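You operate a simulated robot arm through the tools that you are given. There is no shell and no other tool.

The job below is to be done with a simulated robot arm. You get a single attempt, and the scene is never put back.

Task
Switch the camera case off, unplug stick and camera plug, shut the lid.
Fine: power off first; the red stick goes into the red holder, the plug into the blue holder.

Only the result counts: the job must be done as asked and must still hold three seconds after the hand-in. Knocking over, shifting, dropping, spilling or breaking anything else fails it. Lids that push on must go on centred and level and be pressed home; caps that screw on are set level and turned clockwise until they are tight.

Robot
A 6-joint arm with a three-finger gripper, fixed in place. Base frame: the origin is on the floor under the middle of its stand, x ahead of it, y to its left, z up. Readings come in mm, degrees, newtons and seconds.
It reaches about 1213 mm from its shoulder. Its first joint turns from -166.0 to 166.0 degrees. Payload 4.89 kg.
The tool frame sits at the grasp point between the pads (the TCP): z along the fingers, y along the line on which they close. The tips reach 30 mm beyond it. The gripper opens to 164 mm; its body begins 125 mm behind the TCP.
Orientation is that of the tool frame in the base frame, as [roll, pitch, yaw] about the fixed x, y, z axes, in that order (R = Rz(yaw) Ry(pitch) Rx(roll)). With the fingers straight down and closing along the base's y, the tool's x points along the base's -x, its y along +y and its z along -z.

Tools
- The arm moves only by the tool move_arm. Its argument "moves" is text: rows parted by semicolons, each of 6 numbers parted by spaces: the shift along the base's x, y, z in mm, then the turn, a rotation vector about the base's x, y, z in degrees. In form: x y z rx ry rz; .... A call has 1 to 20 rows; each row shifts and turns the commanded pose from where the row before left it. "jaw" is the finger opening in mm, from 0 to 164, set as the call begins (left out, the last holds). Each row takes 0.2 s and may step no farther than 50 mm and 8.6 degrees from the row before; otherwise, or with a gripper value out of range, the whole call is refused. Where a pose cannot be reached the arm comes as near as it can. A force on the tool above 40 N (or 10 N above the force at the start of the call, whichever is more), or a blocked arm, ends the call early, and 0.2 s more pass. Each finger travels about 108 mm/s and halts on what it meets, pressing with about 45 N; the grip force reading is that of the motor and also rises with nothing between the fingers. The clock runs only during rows and for 0.2 s after the last one: add rows that do not move to give the fingers time. The reply holds the time, the measured pose of the TCP, the force on the tool along the base axes, the opening and the grip force, in the units named above and with some noise, with the torque about the TCP (base axes, N m) and any sound that the robot's microphone picked up.
- Cameras (640 x 400 px; columns grow to the right, rows downward): "scene" is fixed at [221.7, 500.9, 1433.3]; the picture's right is [-0.82, -0.57, 0.00], its down [-0.12, 0.17, -0.98] and it looks along [0.55, -0.81, -0.21] (base axes); focal length 326 px, centre (320, 200). "wrist" rides on the gripper at [76, -2, -152] in the tool frame; the picture's right is [0.02, 1.00, 0.00], its down [-0.88, 0.02, -0.47] and it looks along [-0.47, 0.01, 0.88] (tool axes); focal length 247 px, centre (320, 200).
- snapshot(camera): a new picture of that camera. It takes no simulated time.
- move_column(by): moves the trunk up (or, below 0, down) by that many mm; the arm rides with it, the base frame stays. It gives what a move gives, with no picture.
- measure_at(camera, pixels): there is no depth. For up to 12 entries [column, row, z] of the newest picture of that camera ("zoom" is the newest enlarged one), the place [x, y] in the base frame at which the ray of that pixel passes the height z, good to about 2 mm. It takes no simulated time.
- enlarge(camera, box): a new picture of the part [left, top, right, bottom] of that camera's present view, enlarged. It takes no simulated time.
- finish_job(): hands the job in; it is judged then, once.

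Unless the task says otherwise, let go and move clear before handing in.

The tools are called after "Emit:" as name(argument=value, ...) on one line, values as JSON. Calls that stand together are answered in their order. move_arm: Moves the arm, as the interface text tells. Its arguments: {"type":"object","properties":{"moves":{"type":"string"},"jaw":{"type":"number"}},"required":["moves"]} The other tools are called the same way: move_column (by) moves the trunk up or down; snapshot (camera) takes a picture; measure_at (camera, pixels) gives the place at which the rays of pixels pass given heights; enlarge (camera, box) takes an enlarged picture of a part of a camera's view; finish_job () hands the job in.

At the start:

```text
t: 0.0
eef_pos: [597.8, -262.7, 1453.7]
tcp_rot: [-179.9, 0.1, 180.0]
ft_force: [-0.8, -0.3, 0.4]
moment: [0.04, 0.0, 0.02]
gripper_width: 163.8
grasp_force: 0.0
trunk travel left (down, up): [-175.0, 215.0]
```

scene: 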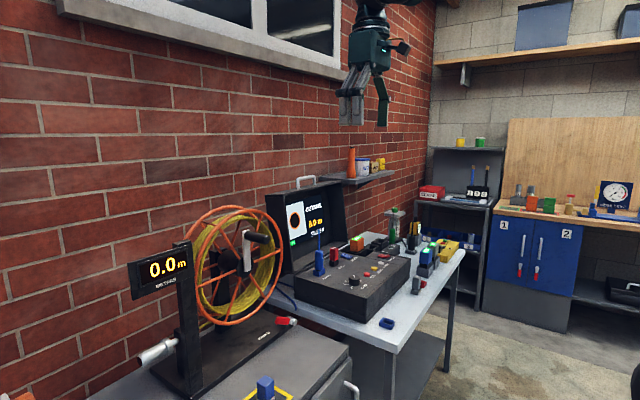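
wrist: 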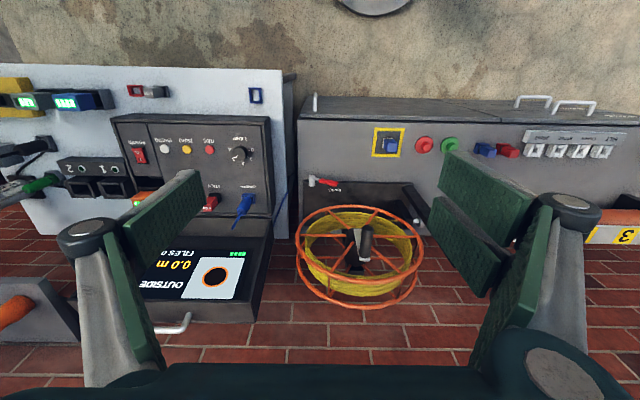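

The scene shows the open camera case around px (340,260) with a red stick near (333,257) and a blue plug near (319,262). I'll enlarge both views to find the power switch, sockets and holders.

Emit:
enlarge(camera="scene", box=[260, 170, 480, 340])

Emit:
enlarge(camera="wrist", box=[80, 60, 300, 220])

```text
2.35 times, centred on (370, 255) of scene
```

zoom: 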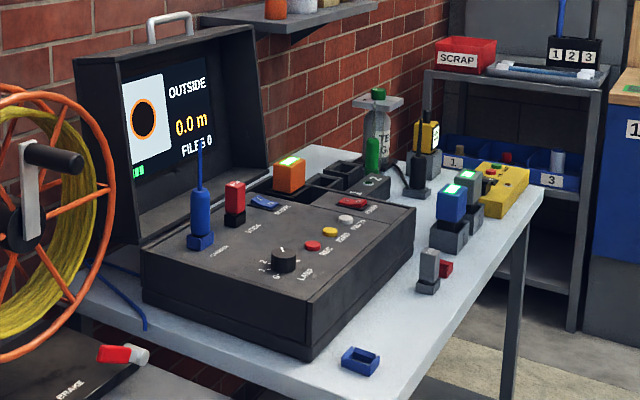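

```text
2.50 times, centred on (190, 140) of wrist
```

zoom: 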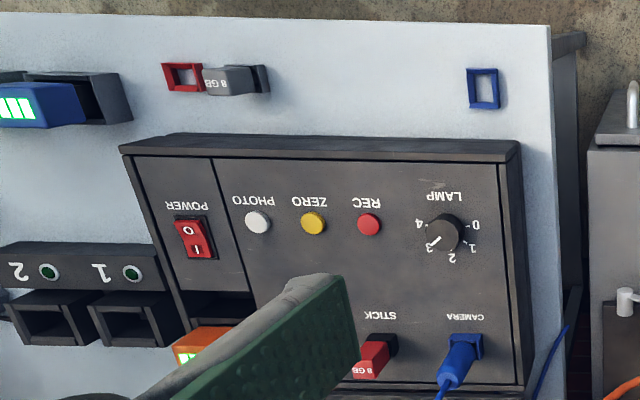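

The rocker with O/I sits at wrist zoom (195,238), the stick at (375,355), the plug at (460,355), the red holder at (183,77) and the blue holder at (483,88). I'll look at the gripper itself and get first position estimates.

Emit:
enlarge(camera="scene", box=[310, 0, 430, 140])

Emit:
measure_at(camera="wrist", pixels=[[250, 198, 900], [213, 196, 900], [140, 154, 900], [135, 91, 800], [255, 95, 800], [129, 118, 900], [269, 118, 900], [270, 215, 900], [155, 92, 830]])

Emit:
measure_at(camera="scene", pixels=[[319, 272, 900], [334, 263, 900], [387, 323, 800], [385, 256, 900], [422, 284, 800]])

```text
2.86 times, centred on (370, 70) of scene
```

zoom: 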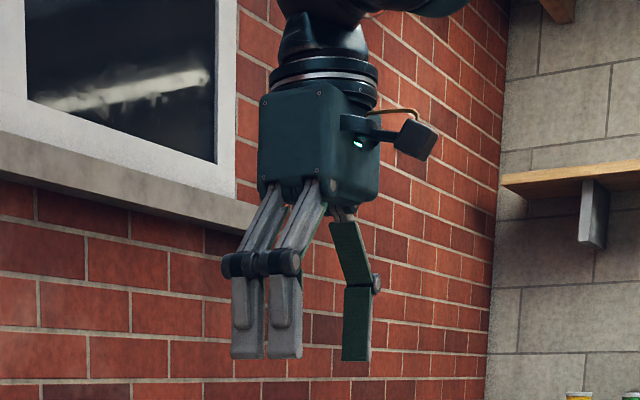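

```text
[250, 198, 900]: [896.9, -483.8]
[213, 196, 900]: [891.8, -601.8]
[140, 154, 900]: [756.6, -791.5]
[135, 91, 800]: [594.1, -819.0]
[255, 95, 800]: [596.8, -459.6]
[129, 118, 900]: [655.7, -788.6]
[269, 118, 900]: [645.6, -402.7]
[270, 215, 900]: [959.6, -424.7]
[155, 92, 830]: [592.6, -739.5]
```

```text
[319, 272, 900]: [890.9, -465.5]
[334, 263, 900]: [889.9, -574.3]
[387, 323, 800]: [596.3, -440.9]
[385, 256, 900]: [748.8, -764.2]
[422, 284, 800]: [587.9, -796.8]
```

The stick is near (890,-590), the plug near (893,-475) and the rocker near (752,-780), with the panel at about z 900. I'll move the arm above the panel for a closer look.

Emit:
move_arm(moves="7 -43 -22 0 0 0; 7 -43 -22 0 0 0; 7 -43 -22 0 0 0; 7 -43 -22 0 0 0; 7 -43 -22 0 0 0; 7 -43 -22 0 0 0; 7 -43 -22 0 0 0; 0 0 0 0 0 0", jaw=164)

```text
t: 1.8
eef_pos: [645.7, -564.0, 1300.0]
tcp_rot: [180.0, 0.1, 180.0]
ft_force: [1.2, -1.5, -1.4]
moment: [0.16, 0.1, -0.03]
gripper_width: 163.9
grasp_force: 0.1
trunk travel left (down, up): [-175.0, 215.0]
```

The arm is at (645.7,-564,1300) as commanded. Now I'll take close pictures from the wrist.

Emit:
snapshot(camera="wrist")

Emit:
enlarge(camera="wrist", box=[200, 40, 440, 240])

Emit:
snapshot(camera="scene")

```text
taken
```

wrist: 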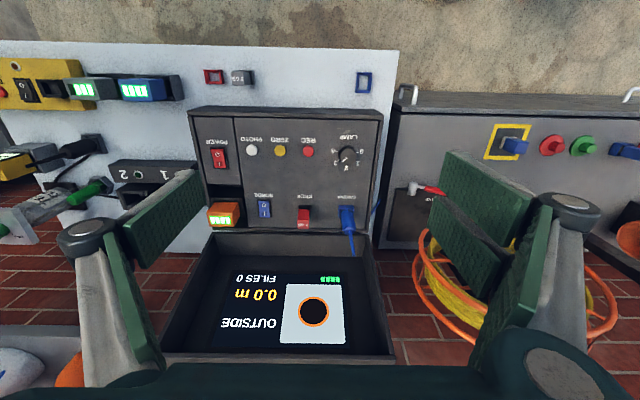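

```text
2.00 times, centred on (320, 140) of wrist
```

zoom: 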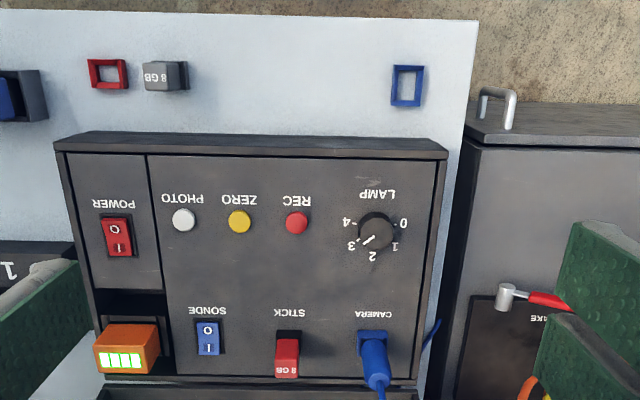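

```text
taken
```

scene: 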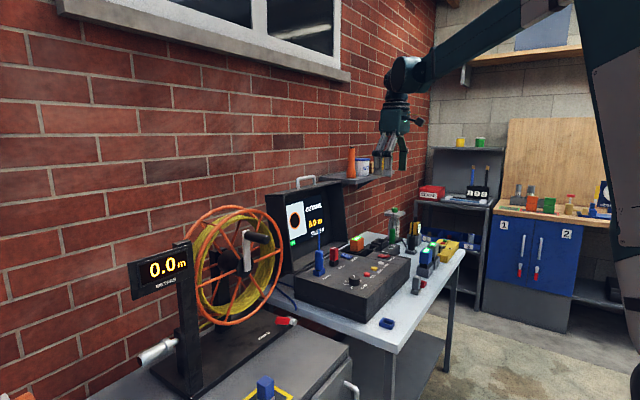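

I can see POWER (red rocker) at zoom (117,236), SONDE at (207,338), stick (288,355) and plug (373,360). I'll enlarge on the switch and the plugs to see their state and measure.

Emit:
enlarge(camera="wrist", box=[196, 130, 260, 170])

Emit:
enlarge(camera="wrist", box=[280, 180, 376, 240])

Emit:
enlarge(camera="wrist", box=[196, 60, 276, 110])

Emit:
enlarge(camera="scene", box=[290, 220, 370, 290])

Emit:
enlarge(camera="scene", box=[370, 220, 450, 290])

```text
10.00 times, centred on (228, 150) of wrist
```

zoom: 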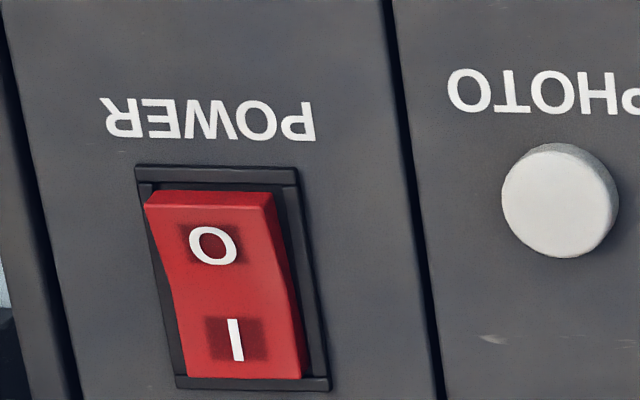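

```text
6.67 times, centred on (328, 210) of wrist
```

zoom: 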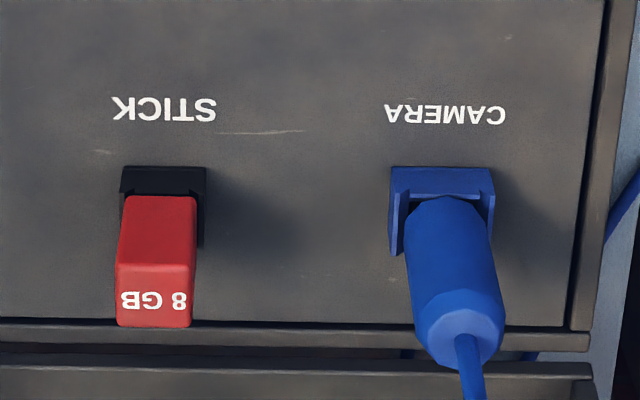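

```text
8.00 times, centred on (236, 85) of wrist
```

zoom: 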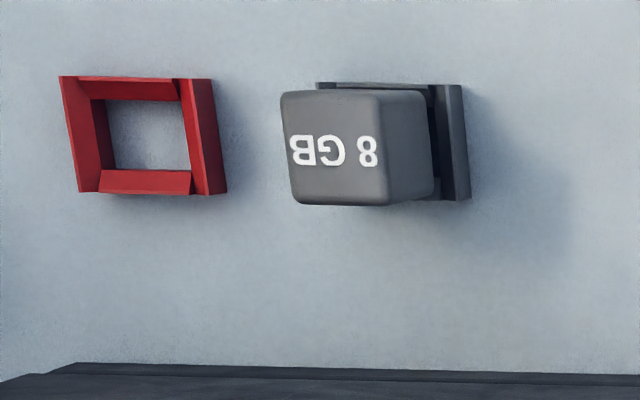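

```text
5.71 times, centred on (330, 255) of scene
```

zoom: 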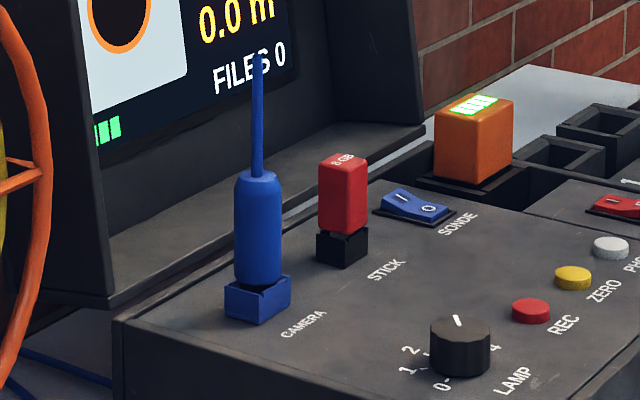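

```text
5.71 times, centred on (410, 255) of scene
```

zoom: 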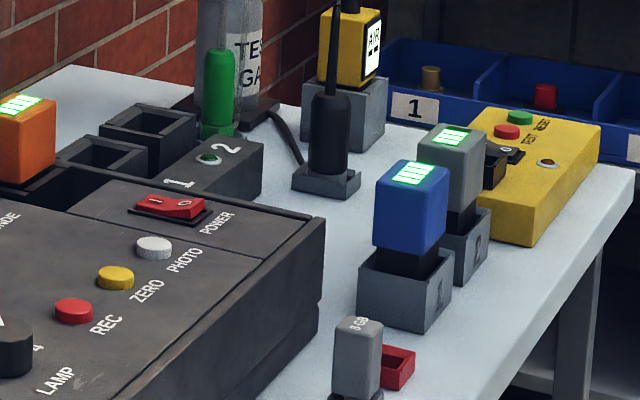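

The rocker's O end (nearest the robot) stands raised, so it is on and O must be pressed; the stick and plug stand upright in sockets at the back of the panel. I'll triangulate key features with both cameras at two heights.

Emit:
measure_at(camera="wrist", pixels=[[219.5, 157.8, 880], [219.5, 157.8, 910], [252, 150.5, 880], [252, 150.5, 910], [380, 53, 800], [380, 53, 850], [213.5, 76.5, 800], [213.5, 76.5, 820], [236, 78, 860], [363, 82, 800], [363, 82, 820]])

Emit:
measure_at(camera="scene", pixels=[[383.75, 256.2, 880], [383.75, 256.2, 910], [380.8, 263.2, 880], [380.8, 263.2, 910], [386.6, 323, 800], [386.6, 323, 820], [422, 283, 800], [422, 283, 820]])

Emit:
enlarge(camera="wrist", box=[331, 62, 395, 102])

Emit:
enlarge(camera="scene", box=[354, 303, 418, 343])

Emit:
enlarge(camera="scene", box=[394, 263, 458, 303])

```text
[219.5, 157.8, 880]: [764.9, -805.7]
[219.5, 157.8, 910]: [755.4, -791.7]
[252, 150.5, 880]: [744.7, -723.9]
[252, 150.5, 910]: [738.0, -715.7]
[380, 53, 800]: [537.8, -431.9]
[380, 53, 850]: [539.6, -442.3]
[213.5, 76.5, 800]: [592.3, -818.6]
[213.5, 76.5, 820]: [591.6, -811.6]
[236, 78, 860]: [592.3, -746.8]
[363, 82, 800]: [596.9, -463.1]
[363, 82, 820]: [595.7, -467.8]
```

```text
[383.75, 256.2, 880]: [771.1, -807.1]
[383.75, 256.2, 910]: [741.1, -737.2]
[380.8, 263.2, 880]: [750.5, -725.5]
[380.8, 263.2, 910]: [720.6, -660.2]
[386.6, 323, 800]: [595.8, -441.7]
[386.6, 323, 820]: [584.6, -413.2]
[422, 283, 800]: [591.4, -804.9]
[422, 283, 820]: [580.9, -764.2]
```

```text
10.00 times, centred on (363, 82) of wrist
```

zoom: 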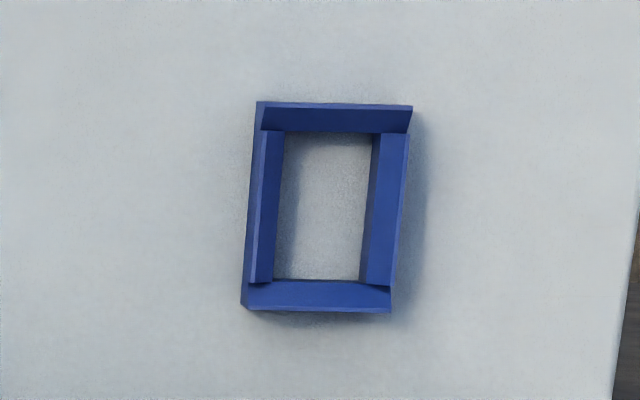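

```text
10.00 times, centred on (386, 323) of scene
```

zoom: 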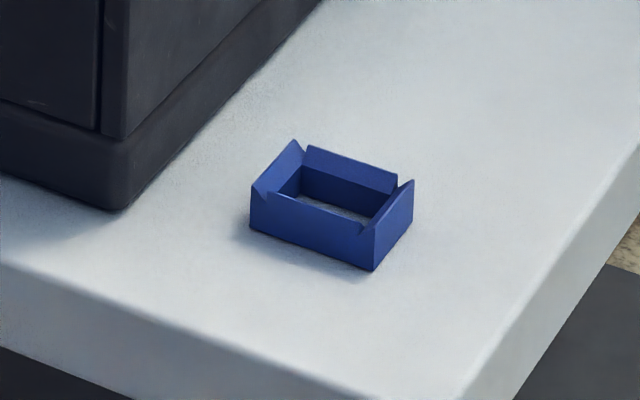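

```text
10.00 times, centred on (426, 283) of scene
```

zoom: 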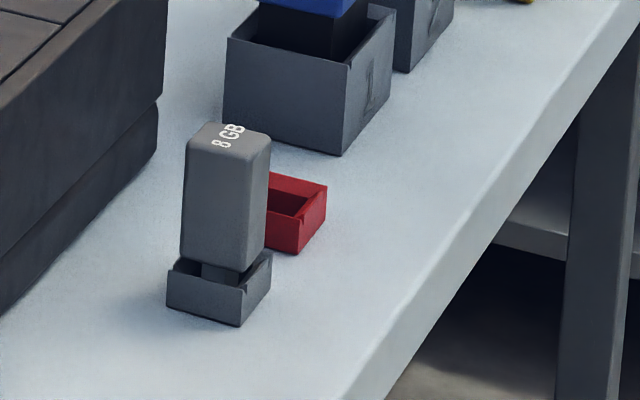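

Heights triangulate to about z 881 for the rocker and about 787 for the holders; the blue holder looks long along x while the panel socket looks long along y, so I need a closer check. I'll move the camera over the holders.

Emit:
move_arm(moves="-29 -13 -37 0 0 0; -29 -13 -37 0 0 0; -29 -13 -37 0 0 0; -29 -13 -37 0 0 0; -29 -13 -37 0 0 0; -29 -13 -37 0 0 0; 0 0 0 0 0 0")

Emit:
snapshot(camera="wrist")

```text
t: 3.4
eef_pos: [470.6, -642.4, 1075.9]
tcp_rot: [-179.9, 0.1, 180.0]
ft_force: [0.7, -0.6, 0.0]
moment: [0.08, -0.04, -0.01]
gripper_width: 164.1
grasp_force: 0.1
trunk travel left (down, up): [-175.0, 215.0]
```

```text
taken
```

wrist: 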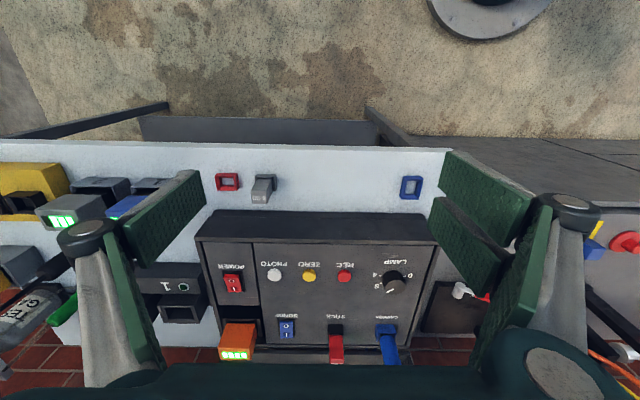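

Emit:
enlarge(camera="wrist", box=[208, 166, 288, 216])

Emit:
measure_at(camera="zoom", pixels=[[320, 200, 780], [320, 200, 800]])

Emit:
enlarge(camera="wrist", box=[371, 162, 451, 212])

Emit:
enlarge(camera="wrist", box=[208, 250, 288, 300])

Emit:
enlarge(camera="wrist", box=[316, 315, 412, 375])

```text
8.00 times, centred on (248, 191) of wrist
```

zoom: 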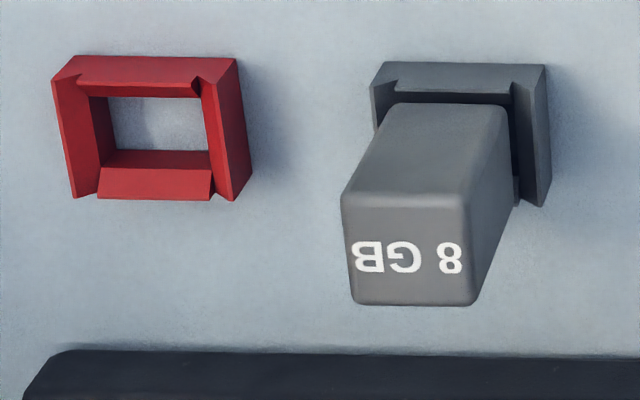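

```text
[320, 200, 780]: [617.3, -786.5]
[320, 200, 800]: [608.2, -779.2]
```

```text
8.00 times, centred on (411, 187) of wrist
```

zoom: 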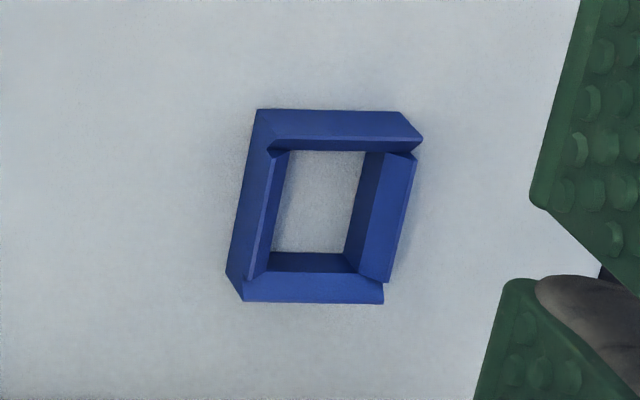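

```text
8.00 times, centred on (248, 275) of wrist
```

zoom: 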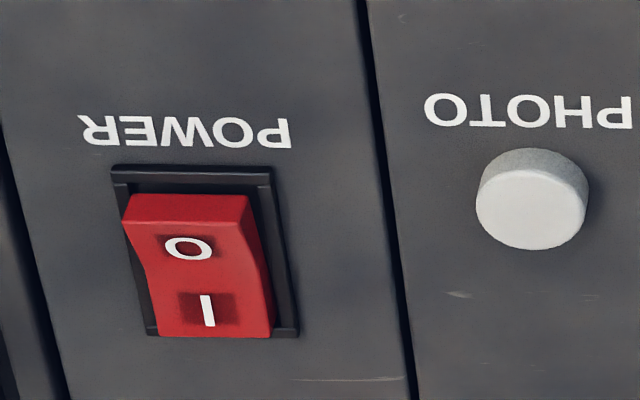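

```text
6.67 times, centred on (364, 345) of wrist
```

zoom: 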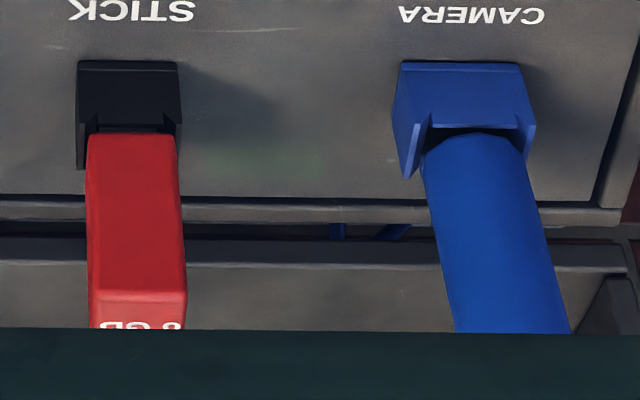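

The blue holder's hole at zoom (315,205) is long along x and the red one at (160,125) is long along y. I'll measure their corners and the socket corners.

Emit:
enlarge(camera="wrist", box=[371, 162, 451, 212])

Emit:
measure_at(camera="zoom", pixels=[[257, 109, 798], [400, 111, 798], [423, 138, 798], [383, 303, 780], [245, 301, 780], [227, 272, 798], [276, 252, 780], [345, 253, 780], [290, 152, 780], [365, 152, 780], [270, 150, 798], [412, 158, 798]])

Emit:
enlarge(camera="wrist", box=[208, 166, 288, 216])

Emit:
measure_at(camera="zoom", pixels=[[52, 80, 798], [75, 56, 798], [236, 58, 798], [252, 180, 780], [233, 200, 798], [73, 197, 798], [118, 150, 780], [208, 150, 780], [109, 98, 780], [203, 98, 780], [340, 200, 840], [475, 305, 840]])

Emit:
enlarge(camera="wrist", box=[316, 315, 412, 375])

Emit:
measure_at(camera="zoom", pixels=[[404, 62, 880], [521, 62, 880], [408, 180, 895], [395, 110, 895], [535, 125, 895], [78, 60, 880], [179, 60, 880], [78, 168, 895], [87, 135, 895], [176, 135, 895], [425, 155, 895], [525, 155, 895]])

```text
8.00 times, centred on (411, 187) of wrist
```

zoom: 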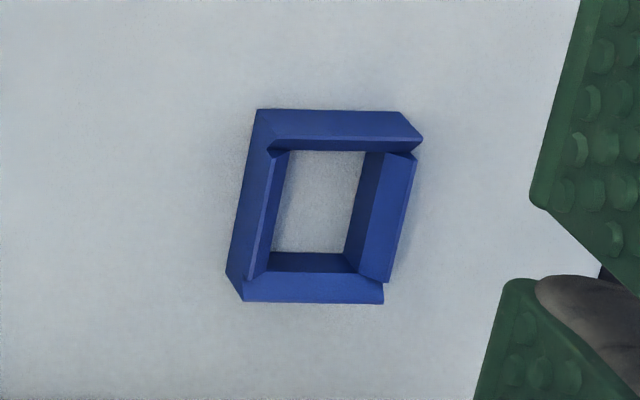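

```text
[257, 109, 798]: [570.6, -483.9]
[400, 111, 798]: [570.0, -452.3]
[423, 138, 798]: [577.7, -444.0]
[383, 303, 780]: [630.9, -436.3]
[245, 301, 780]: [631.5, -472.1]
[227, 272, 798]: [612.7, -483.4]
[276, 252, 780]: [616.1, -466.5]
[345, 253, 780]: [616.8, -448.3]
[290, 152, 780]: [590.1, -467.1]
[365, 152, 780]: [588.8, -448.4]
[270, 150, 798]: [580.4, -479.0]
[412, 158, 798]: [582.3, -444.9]
```

```text
8.00 times, centred on (248, 191) of wrist
```

zoom: 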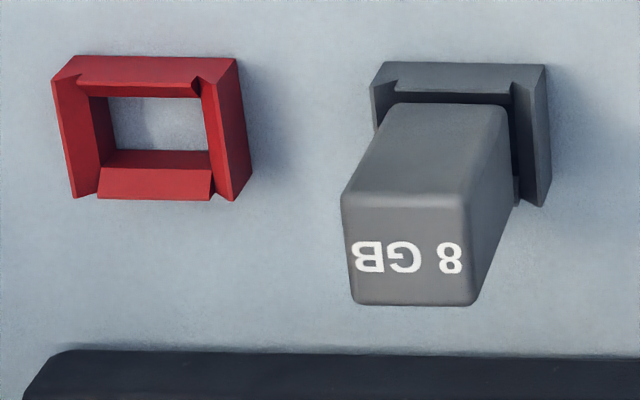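

```text
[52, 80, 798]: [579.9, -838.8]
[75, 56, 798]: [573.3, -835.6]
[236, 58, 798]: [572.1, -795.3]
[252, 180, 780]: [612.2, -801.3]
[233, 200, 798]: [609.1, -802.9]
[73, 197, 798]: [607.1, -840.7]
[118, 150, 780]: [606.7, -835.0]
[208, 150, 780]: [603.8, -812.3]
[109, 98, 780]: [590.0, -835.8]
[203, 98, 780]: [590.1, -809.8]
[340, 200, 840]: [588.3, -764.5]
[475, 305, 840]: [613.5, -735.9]
```

```text
6.67 times, centred on (364, 345) of wrist
```

zoom: 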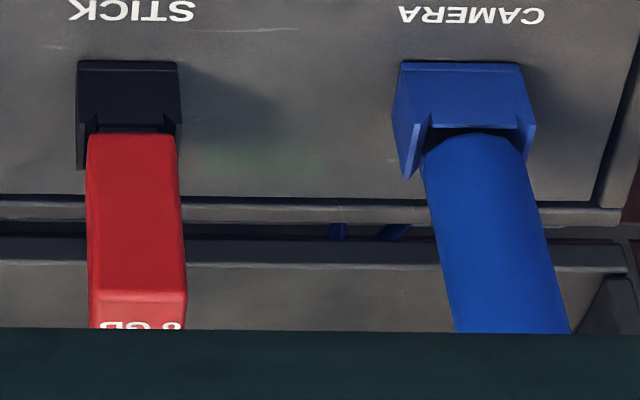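

```text
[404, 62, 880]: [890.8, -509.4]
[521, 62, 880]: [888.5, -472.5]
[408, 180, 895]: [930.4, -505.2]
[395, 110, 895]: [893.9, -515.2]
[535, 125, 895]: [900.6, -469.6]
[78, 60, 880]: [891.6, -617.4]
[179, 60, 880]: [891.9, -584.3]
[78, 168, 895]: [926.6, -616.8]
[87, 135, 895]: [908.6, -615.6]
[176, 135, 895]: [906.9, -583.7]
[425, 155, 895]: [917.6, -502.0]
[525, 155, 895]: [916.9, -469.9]
```

The corner values are affected by wall perspective, so I want a straight-down view. I'll tilt the tool 28° about y and put the camera right above the blue holder.

Emit:
move_arm(moves="30 45.5 -16.5 0 7 0; 30 45.5 -16.5 0 7 0; 30 45.5 -16.5 0 7 0; 30 45.5 -16.5 0 7 0; 0 0 0 0 0 0")

Emit:
snapshot(camera="wrist")

Emit:
enlarge(camera="wrist", box=[280, 175, 360, 225])

```text
refused: row 1 steps farther than a row can; nothing moved
```

```text
taken
```

wrist: 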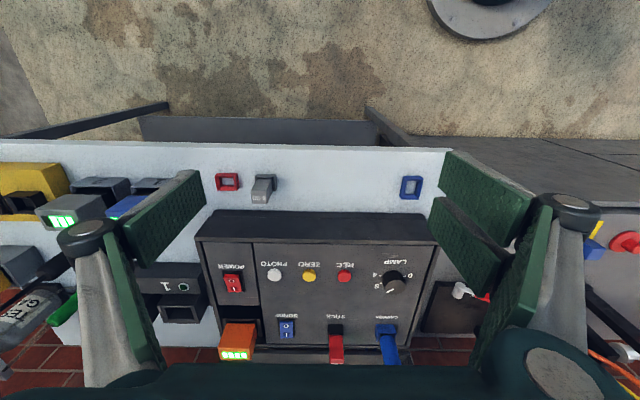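

```text
8.00 times, centred on (320, 200) of wrist
```

zoom: 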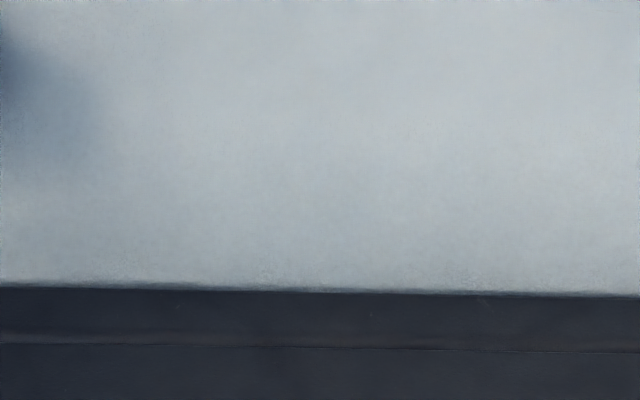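

The step was just over 50 mm, so nothing moved. I'll repeat it with smaller rows.

Emit:
move_arm(moves="24 36.4 -13 0 7 0; 24 36.4 -13 0 7 0; 24 36.4 -13 0 7 0; 24 36.4 -13 0 7 0; 24 36.4 -13 0 0 0; 0 0 0 0 0 0")

Emit:
snapshot(camera="wrist")

Emit:
enlarge(camera="wrist", box=[280, 175, 360, 225])

```text
t: 4.8
eef_pos: [593.0, -458.8, 1012.6]
tcp_rot: [-180.0, -28.1, -180.0]
ft_force: [0.9, 0.8, -0.1]
moment: [0.01, 0.1, -0.01]
gripper_width: 163.9
grasp_force: 0.1
trunk travel left (down, up): [-175.0, 215.0]
```

```text
taken
```

wrist: 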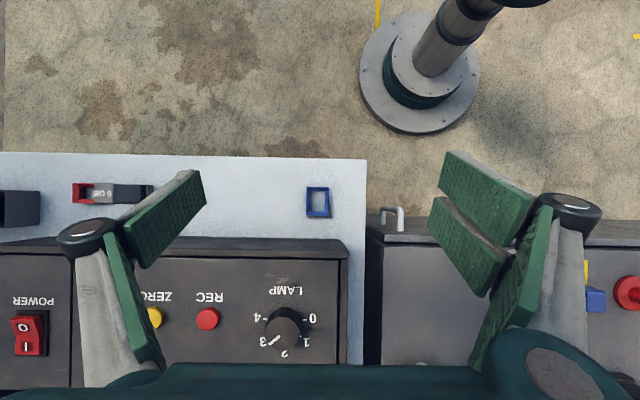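

```text
8.00 times, centred on (320, 200) of wrist
```

zoom: 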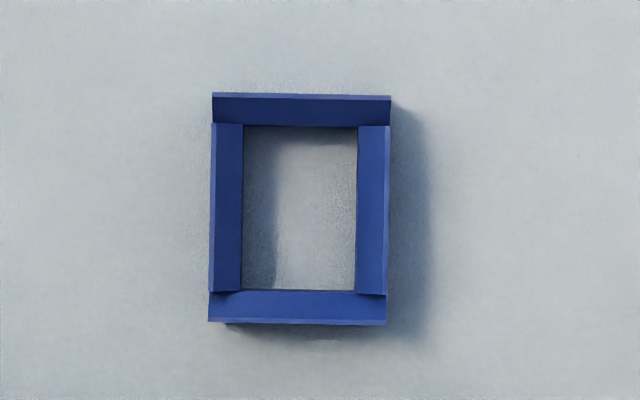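

I now see the blue holder straight down: throat columns 243–357, rows 126–290, so about 23 mm in y and 33 mm in x, aligned with the axes. I'll measure it and look at the red holder, which is at the left (83,193).

Emit:
measure_at(camera="zoom", pixels=[[300, 208, 780], [300, 208, 795], [243, 126, 785], [357, 126, 785], [357, 290, 785], [243, 290, 785], [213, 93, 797], [389, 95, 797], [386, 325, 797], [208, 321, 797]])

Emit:
enlarge(camera="wrist", box=[235, 270, 347, 340])

Emit:
move_arm(moves="0 -48 0 0 0 0; 0 -48 0 0 0 0; 0 -48 0 0 0 0; 0 -48 0 0 0 0; 0 -48 0 0 0 0; 0 -48 0 0 0 0; 0 -48 0 0 0 0; 0 0 0 0 0 0")

Emit:
snapshot(camera="wrist")

```text
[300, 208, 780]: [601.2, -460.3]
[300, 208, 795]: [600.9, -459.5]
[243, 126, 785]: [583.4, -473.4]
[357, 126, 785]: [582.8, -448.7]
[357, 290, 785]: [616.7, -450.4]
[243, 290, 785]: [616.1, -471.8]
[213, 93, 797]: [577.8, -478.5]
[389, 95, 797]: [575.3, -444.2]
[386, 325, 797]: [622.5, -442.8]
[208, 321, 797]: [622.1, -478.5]
```

```text
5.71 times, centred on (291, 305) of wrist
```

zoom: 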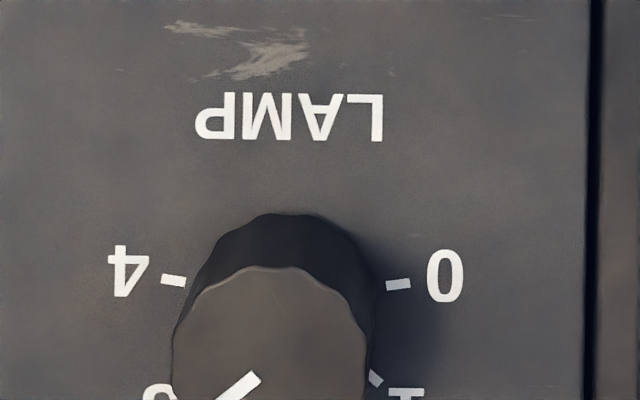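

```text
t: 6.6
eef_pos: [592.2, -797.2, 1011.3]
tcp_rot: [-180.0, -27.9, -180.0]
ft_force: [-0.5, -0.8, -1.2]
moment: [0.04, 0.05, -0.03]
gripper_width: 163.8
grasp_force: 0.1
trunk travel left (down, up): [-175.0, 215.0]
```

```text
taken
```

wrist: 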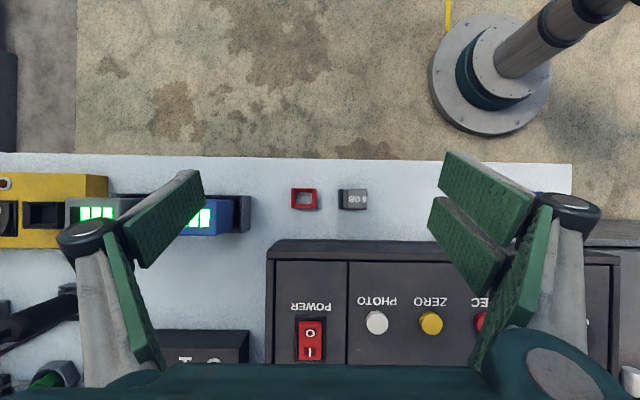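

Blue holder centre is about (600,-461). Now the red holder is at wrist (303,198) and the gray stick at (353,199); I'll enlarge and measure.

Emit:
enlarge(camera="wrist", box=[280, 175, 376, 235])

Emit:
measure_at(camera="zoom", pixels=[[320, 200, 780]])

Emit:
enlarge(camera="wrist", box=[270, 305, 350, 365])

```text
6.67 times, centred on (328, 205) of wrist
```

zoom: 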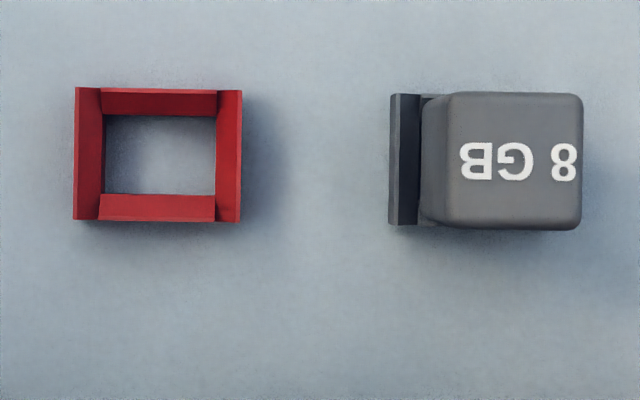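

```text
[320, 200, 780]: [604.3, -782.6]
```

```text
6.67 times, centred on (310, 335) of wrist
```

zoom: 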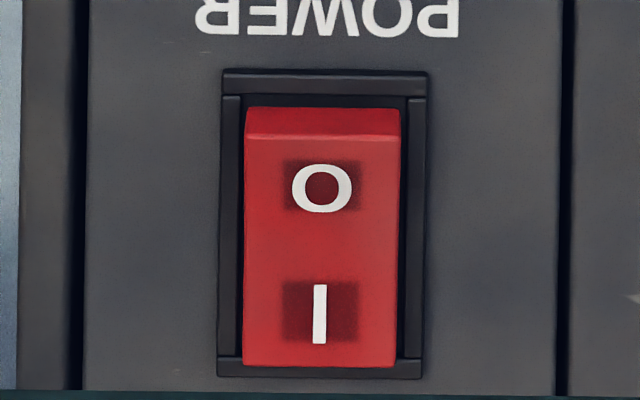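

Emit:
measure_at(camera="zoom", pixels=[[222, 72, 878], [426, 72, 878], [219, 377, 878], [422, 379, 878], [245, 108, 885], [400, 109, 885], [243, 365, 878], [396, 366, 878], [320, 188, 883], [75, 390, 875], [570, 390, 875]])

Emit:
enlarge(camera="wrist", box=[280, 175, 376, 235])

Emit:
measure_at(camera="zoom", pixels=[[104, 115, 785], [217, 116, 785], [215, 194, 785], [104, 194, 785], [76, 87, 797], [243, 91, 797], [240, 222, 797], [73, 219, 797], [445, 93, 850], [582, 93, 850], [582, 230, 850], [320, 285, 780]])

```text
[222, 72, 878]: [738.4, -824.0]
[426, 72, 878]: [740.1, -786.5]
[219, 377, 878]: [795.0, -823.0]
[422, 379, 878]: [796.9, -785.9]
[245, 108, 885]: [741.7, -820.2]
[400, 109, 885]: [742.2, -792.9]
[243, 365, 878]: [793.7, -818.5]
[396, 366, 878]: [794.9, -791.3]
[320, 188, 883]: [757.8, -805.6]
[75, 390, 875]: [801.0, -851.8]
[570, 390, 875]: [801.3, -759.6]
```

```text
6.67 times, centred on (328, 205) of wrist
```

zoom: 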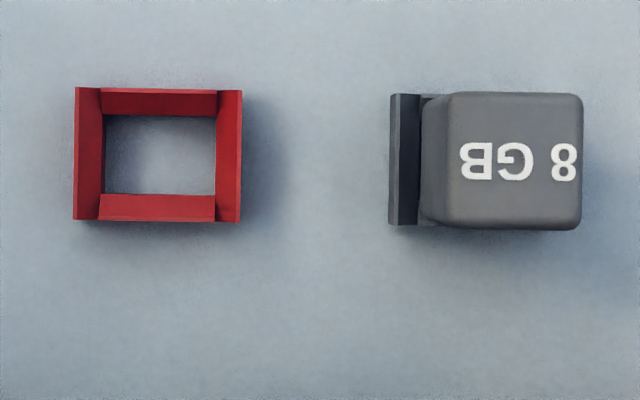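

```text
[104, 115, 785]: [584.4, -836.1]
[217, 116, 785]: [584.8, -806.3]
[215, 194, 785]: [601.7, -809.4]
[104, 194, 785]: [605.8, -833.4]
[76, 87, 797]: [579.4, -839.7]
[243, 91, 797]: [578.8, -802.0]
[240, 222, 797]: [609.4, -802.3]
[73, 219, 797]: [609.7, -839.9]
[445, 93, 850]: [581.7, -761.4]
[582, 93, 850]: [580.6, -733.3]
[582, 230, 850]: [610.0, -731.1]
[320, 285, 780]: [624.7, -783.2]
```

Red holder centre is about (594.3,-821); the rocker bezel centre is about (767.6,-805) with the O half centred near x 755. I'll turn the gripper by -90° about z (single finger towards the robot), raise it, close the jaw and tilt it 20° for pressing.

Emit:
move_arm(moves="0 0 20 0 -7 0; 0 0 20 0 -7 0; 0 0 20 0 -7 0; 0 0 20 0 -7 0; 0 0 0 0 0 -8.2; 0 0 0 0 0 -8.2; 0 0 0 0 0 -8.2; 0 0 0 0 0 -8.2; 0 0 0 0 0 -8.2; 0 0 0 0 0 -8.2; 0 0 0 0 0 -8.2; 0 0 0 0 0 -8.2; 0 0 0 0 0 -8.2; 0 0 0 0 0 -8.2; 0 0 0 0 0 -8; 0 0 0 0 0 0", jaw=0)

Emit:
snapshot(camera="wrist")

Emit:
snapshot(camera="scene")

```text
t: 10.0
eef_pos: [591.6, -795.1, 1092.5]
tcp_rot: [180.0, 0.0, 89.9]
ft_force: [-0.6, -0.8, 0.5]
moment: [-0.02, -0.02, -0.01]
gripper_width: 0.1
grasp_force: 44.7
trunk travel left (down, up): [-175.0, 215.0]
```

```text
taken
```

wrist: 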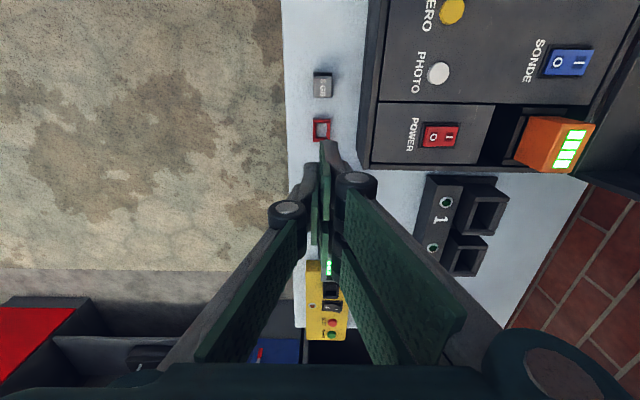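

```text
taken
```

scene: 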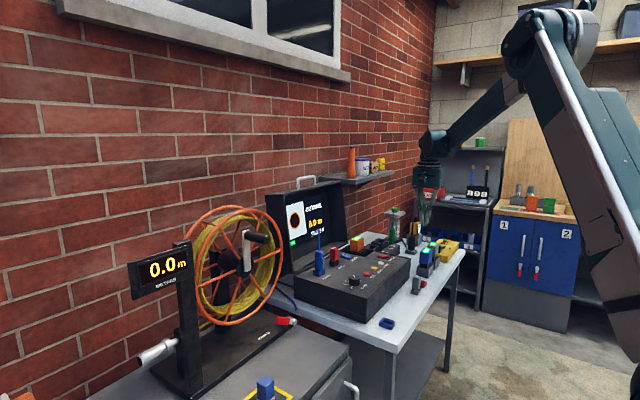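

The turn worked; the jaw is closed and the view shows the rocker at (440,135). I'll tilt 20° and move above the O end of the rocker.

Emit:
move_arm(moves="33 -2 -24 0 -5 0; 33 -2 -24 0 -5 0; 33 -2 -24 0 -5 0; 33 -2 -24 0 -5 0; 32 -2 -24 0 0 0; 0 0 0 0 0 0")

Emit:
snapshot(camera="wrist")

Emit:
enlarge(camera="scene", box=[350, 200, 446, 280])

```text
t: 11.4
eef_pos: [757.0, -804.6, 972.3]
tcp_rot: [160.1, -0.1, 90.0]
ft_force: [0.3, 0.8, 0.6]
moment: [0.04, 0.02, -0.01]
gripper_width: 0.1
grasp_force: 45.5
trunk travel left (down, up): [-175.0, 215.0]
```

```text
taken
```

wrist: 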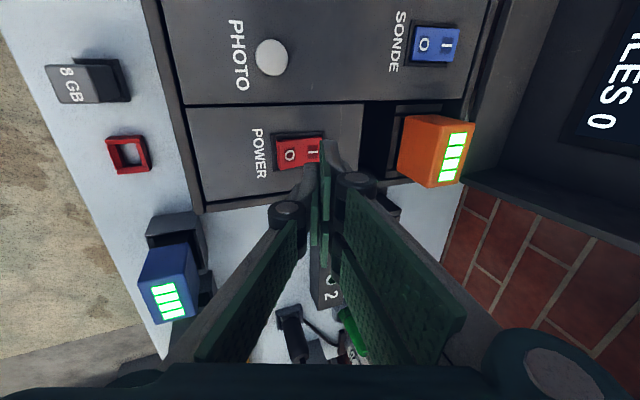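

```text
5.00 times, centred on (398, 240) of scene
```

zoom: 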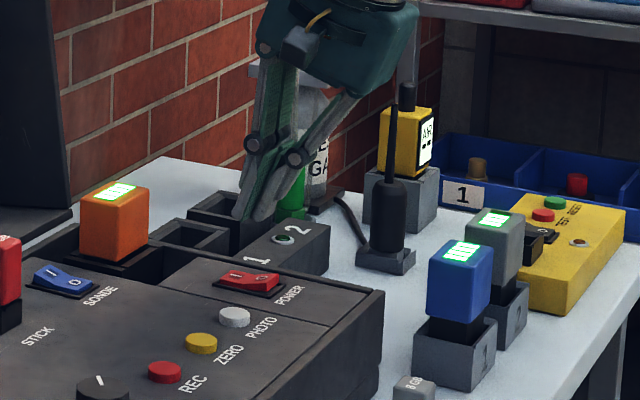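

The tips hang about 55 mm above the rocker. I'll zoom in to check alignment with the O half before descending.

Emit:
enlarge(camera="wrist", box=[250, 110, 378, 190])

Emit:
enlarge(camera="scene", box=[366, 225, 414, 265])

```text
5.00 times, centred on (314, 150) of wrist
```

zoom: 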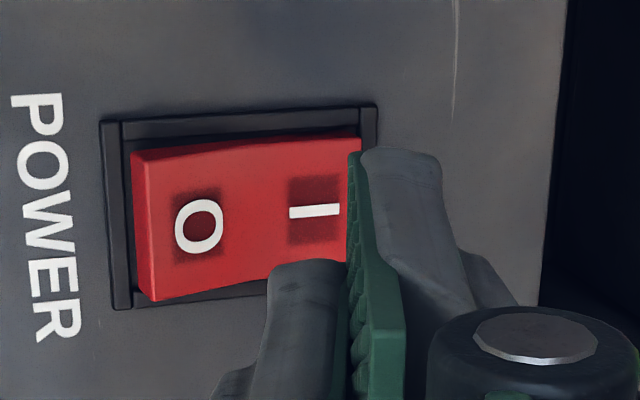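

```text
10.00 times, centred on (390, 245) of scene
```

zoom: 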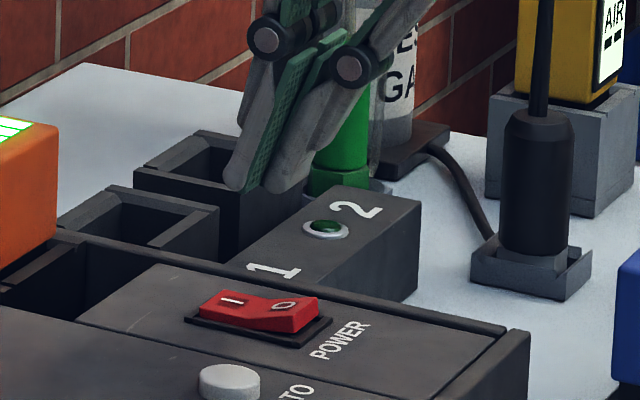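

The single finger's tip at scene zoom (278,190) will land around the O label; I'll shift 6 mm towards the O end and descend to just above it.

Emit:
move_arm(moves="-3 0 -22 0 0 0; -3 0 -22 0 0 0; 0 0 0 0 0 0")

Emit:
enlarge(camera="wrist", box=[250, 110, 378, 190])

Emit:
enlarge(camera="scene", box=[366, 225, 414, 265])

```text
t: 12.2
eef_pos: [749.4, -805.2, 928.2]
tcp_rot: [160.0, -0.1, 90.0]
ft_force: [0.2, 0.1, 0.1]
moment: [0.01, 0.01, -0.01]
gripper_width: 0.0
grasp_force: 45.4
trunk travel left (down, up): [-175.0, 215.0]
```

```text
5.00 times, centred on (314, 150) of wrist
```

zoom: 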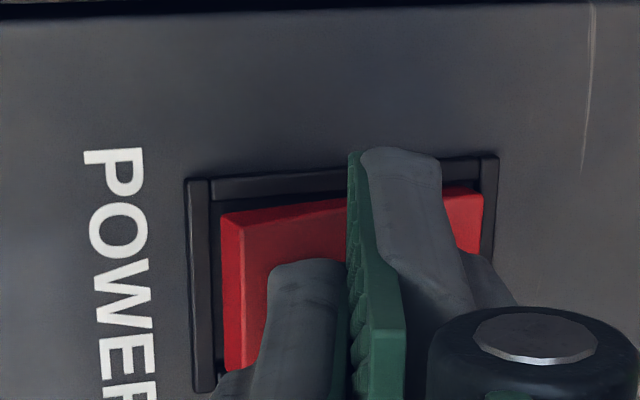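

```text
10.00 times, centred on (390, 245) of scene
```

zoom: 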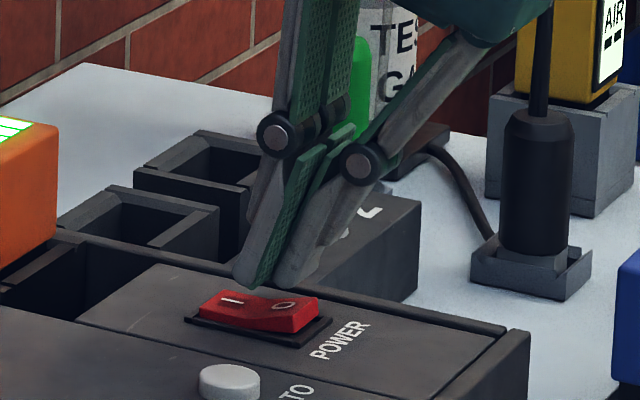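

The lowest finger tip at scene zoom (285,287) is just over the O label at (285,305). I'll press down in small steps.

Emit:
move_arm(moves="0 0 -3 0 0 0; 0 0 -3 0 0 0; 0 0 -2 0 0 0; 0 0 -2 0 0 0; 0 0 -2 0 0 0; 0 0 0 0 0 0")

Emit:
enlarge(camera="scene", box=[366, 225, 414, 265])

Emit:
enlarge(camera="scene", box=[260, 170, 356, 250])

```text
t: 13.6
eef_pos: [750.5, -804.9, 917.3]
tcp_rot: [160.0, 0.0, 90.1]
ft_force: [-0.1, -0.1, 1.6]
moment: [0.01, -0.02, 0.01]
gripper_width: 0.0
grasp_force: 44.6
trunk travel left (down, up): [-175.0, 215.0]
```

```text
10.00 times, centred on (390, 245) of scene
```

zoom: 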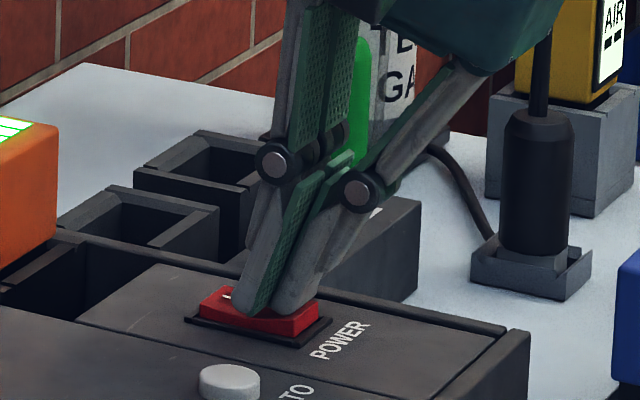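

```text
5.00 times, centred on (308, 210) of scene
```

zoom: 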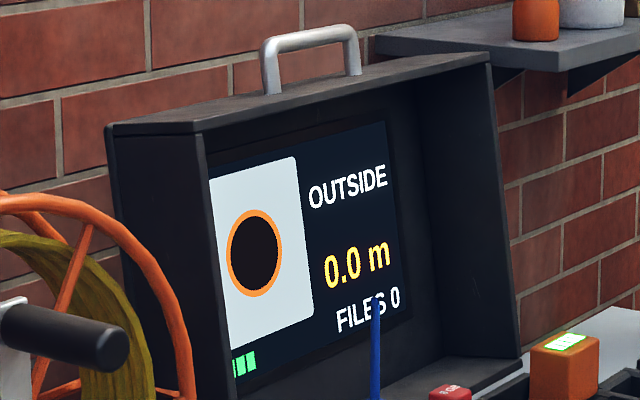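

Contact is only starting (1.6 N); the screen is still on. I'll continue pressing down.

Emit:
move_arm(moves="0 0 -2 0 0 0; 0 0 -2 0 0 0; 0 0 -2 0 0 0; 0 0 0 0 0 0")

Emit:
enlarge(camera="scene", box=[366, 225, 414, 265])

Emit:
enlarge(camera="scene", box=[260, 170, 356, 250])

```text
t: 14.6
eef_pos: [749.5, -805.1, 912.5]
tcp_rot: [159.9, 0.1, 89.9]
ft_force: [8.1, -11.2, 33.6]
moment: [-0.25, -0.26, -0.02]
gripper_width: 0.0
grasp_force: 45.3
trunk travel left (down, up): [-175.0, 215.0]
```

```text
10.00 times, centred on (390, 245) of scene
```

zoom: 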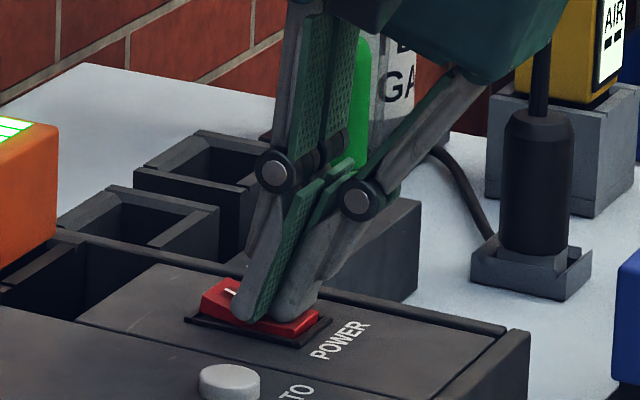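

```text
5.00 times, centred on (308, 210) of scene
```

zoom: 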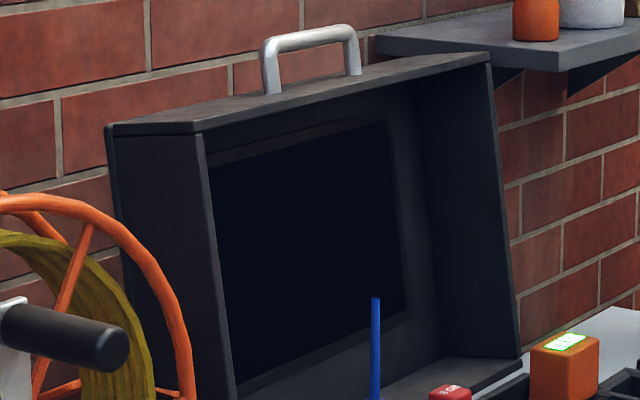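

The screen is dark and the rocker's I end is now raised: the power is off. I'll lift straight up.

Emit:
move_arm(moves="0 0 10 0 0 0; 0 0 30 0 0 0; 0 0 40 0 0 0; 0 0 40 0 0 0; 0 0 20 0 0 0; 0 0 0 0 0 0")

Emit:
enlarge(camera="scene", box=[260, 170, 420, 290])

Emit:
snapshot(camera="wrist")

```text
t: 16.0
eef_pos: [749.6, -805.1, 1051.2]
tcp_rot: [160.0, 0.0, 89.9]
ft_force: [-0.1, 0.5, 0.2]
moment: [-0.01, -0.01, -0.03]
gripper_width: 0.0
grasp_force: 44.5
trunk travel left (down, up): [-175.0, 215.0]
```

```text
3.33 times, centred on (340, 230) of scene
```

zoom: 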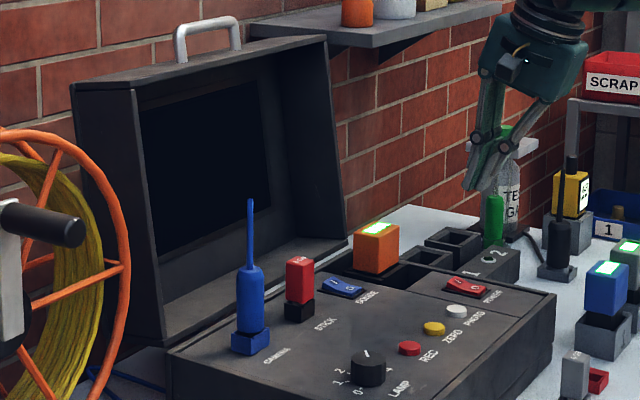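

```text
taken
```

wrist: 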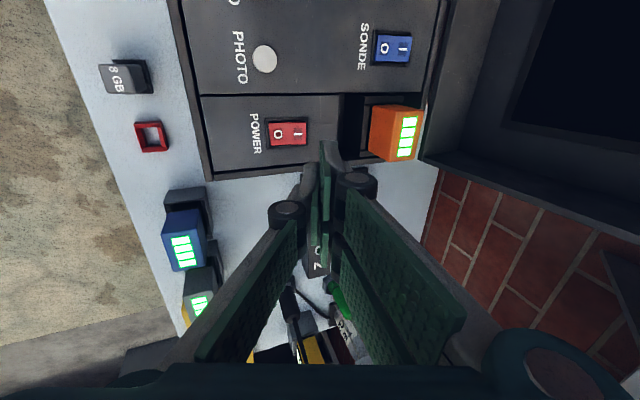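

Power stays off (screen dark, rocker flipped). Now I'll level the tool, open the jaw to 100 and move above the stick/plug area to measure their x positions; the cable tip is at about z 1058, so I stay at 1120.

Emit:
move_arm(moves="10 20 20 0 5 0; 18 38 8 0 5 0; 18 38 8 0 5 0; 18 38 8 0 5 0; 18 38 8 0 0 0; 18 38 8 0 0 0; 18 38 8 0 0 0; 18 38 0 0 0 0; 4 19 0 0 0 0; 0 0 0 0 0 0", jaw=110)

Emit:
snapshot(camera="wrist")

Emit:
enlarge(camera="scene", box=[240, 120, 440, 280])

```text
t: 18.2
eef_pos: [891.0, -499.5, 1118.6]
tcp_rot: [-180.0, 0.0, 90.0]
ft_force: [0.3, 0.1, -0.6]
moment: [-0.09, 0.04, 0.0]
gripper_width: 109.8
grasp_force: 0.0
trunk travel left (down, up): [-175.0, 215.0]
```

```text
taken
```

wrist: 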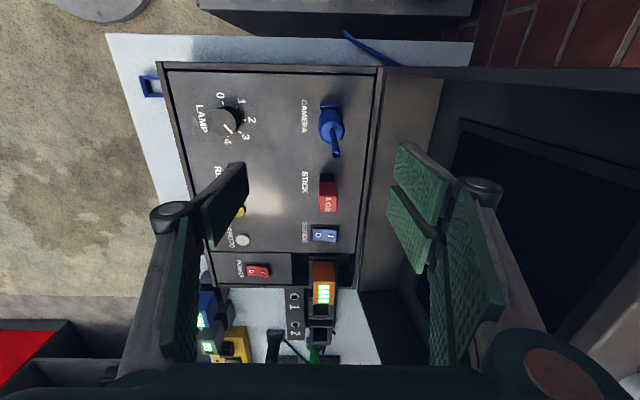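

```text
2.50 times, centred on (340, 200) of scene
```

zoom: 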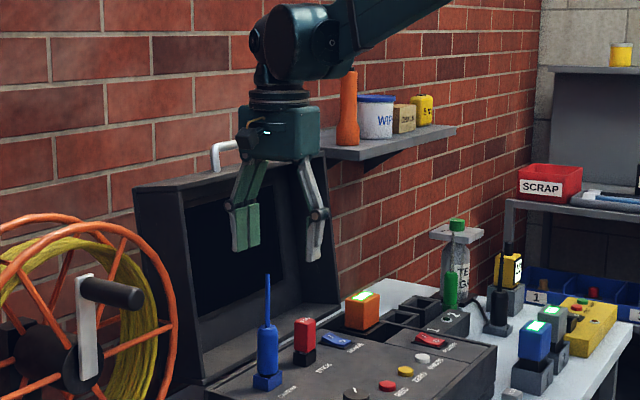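

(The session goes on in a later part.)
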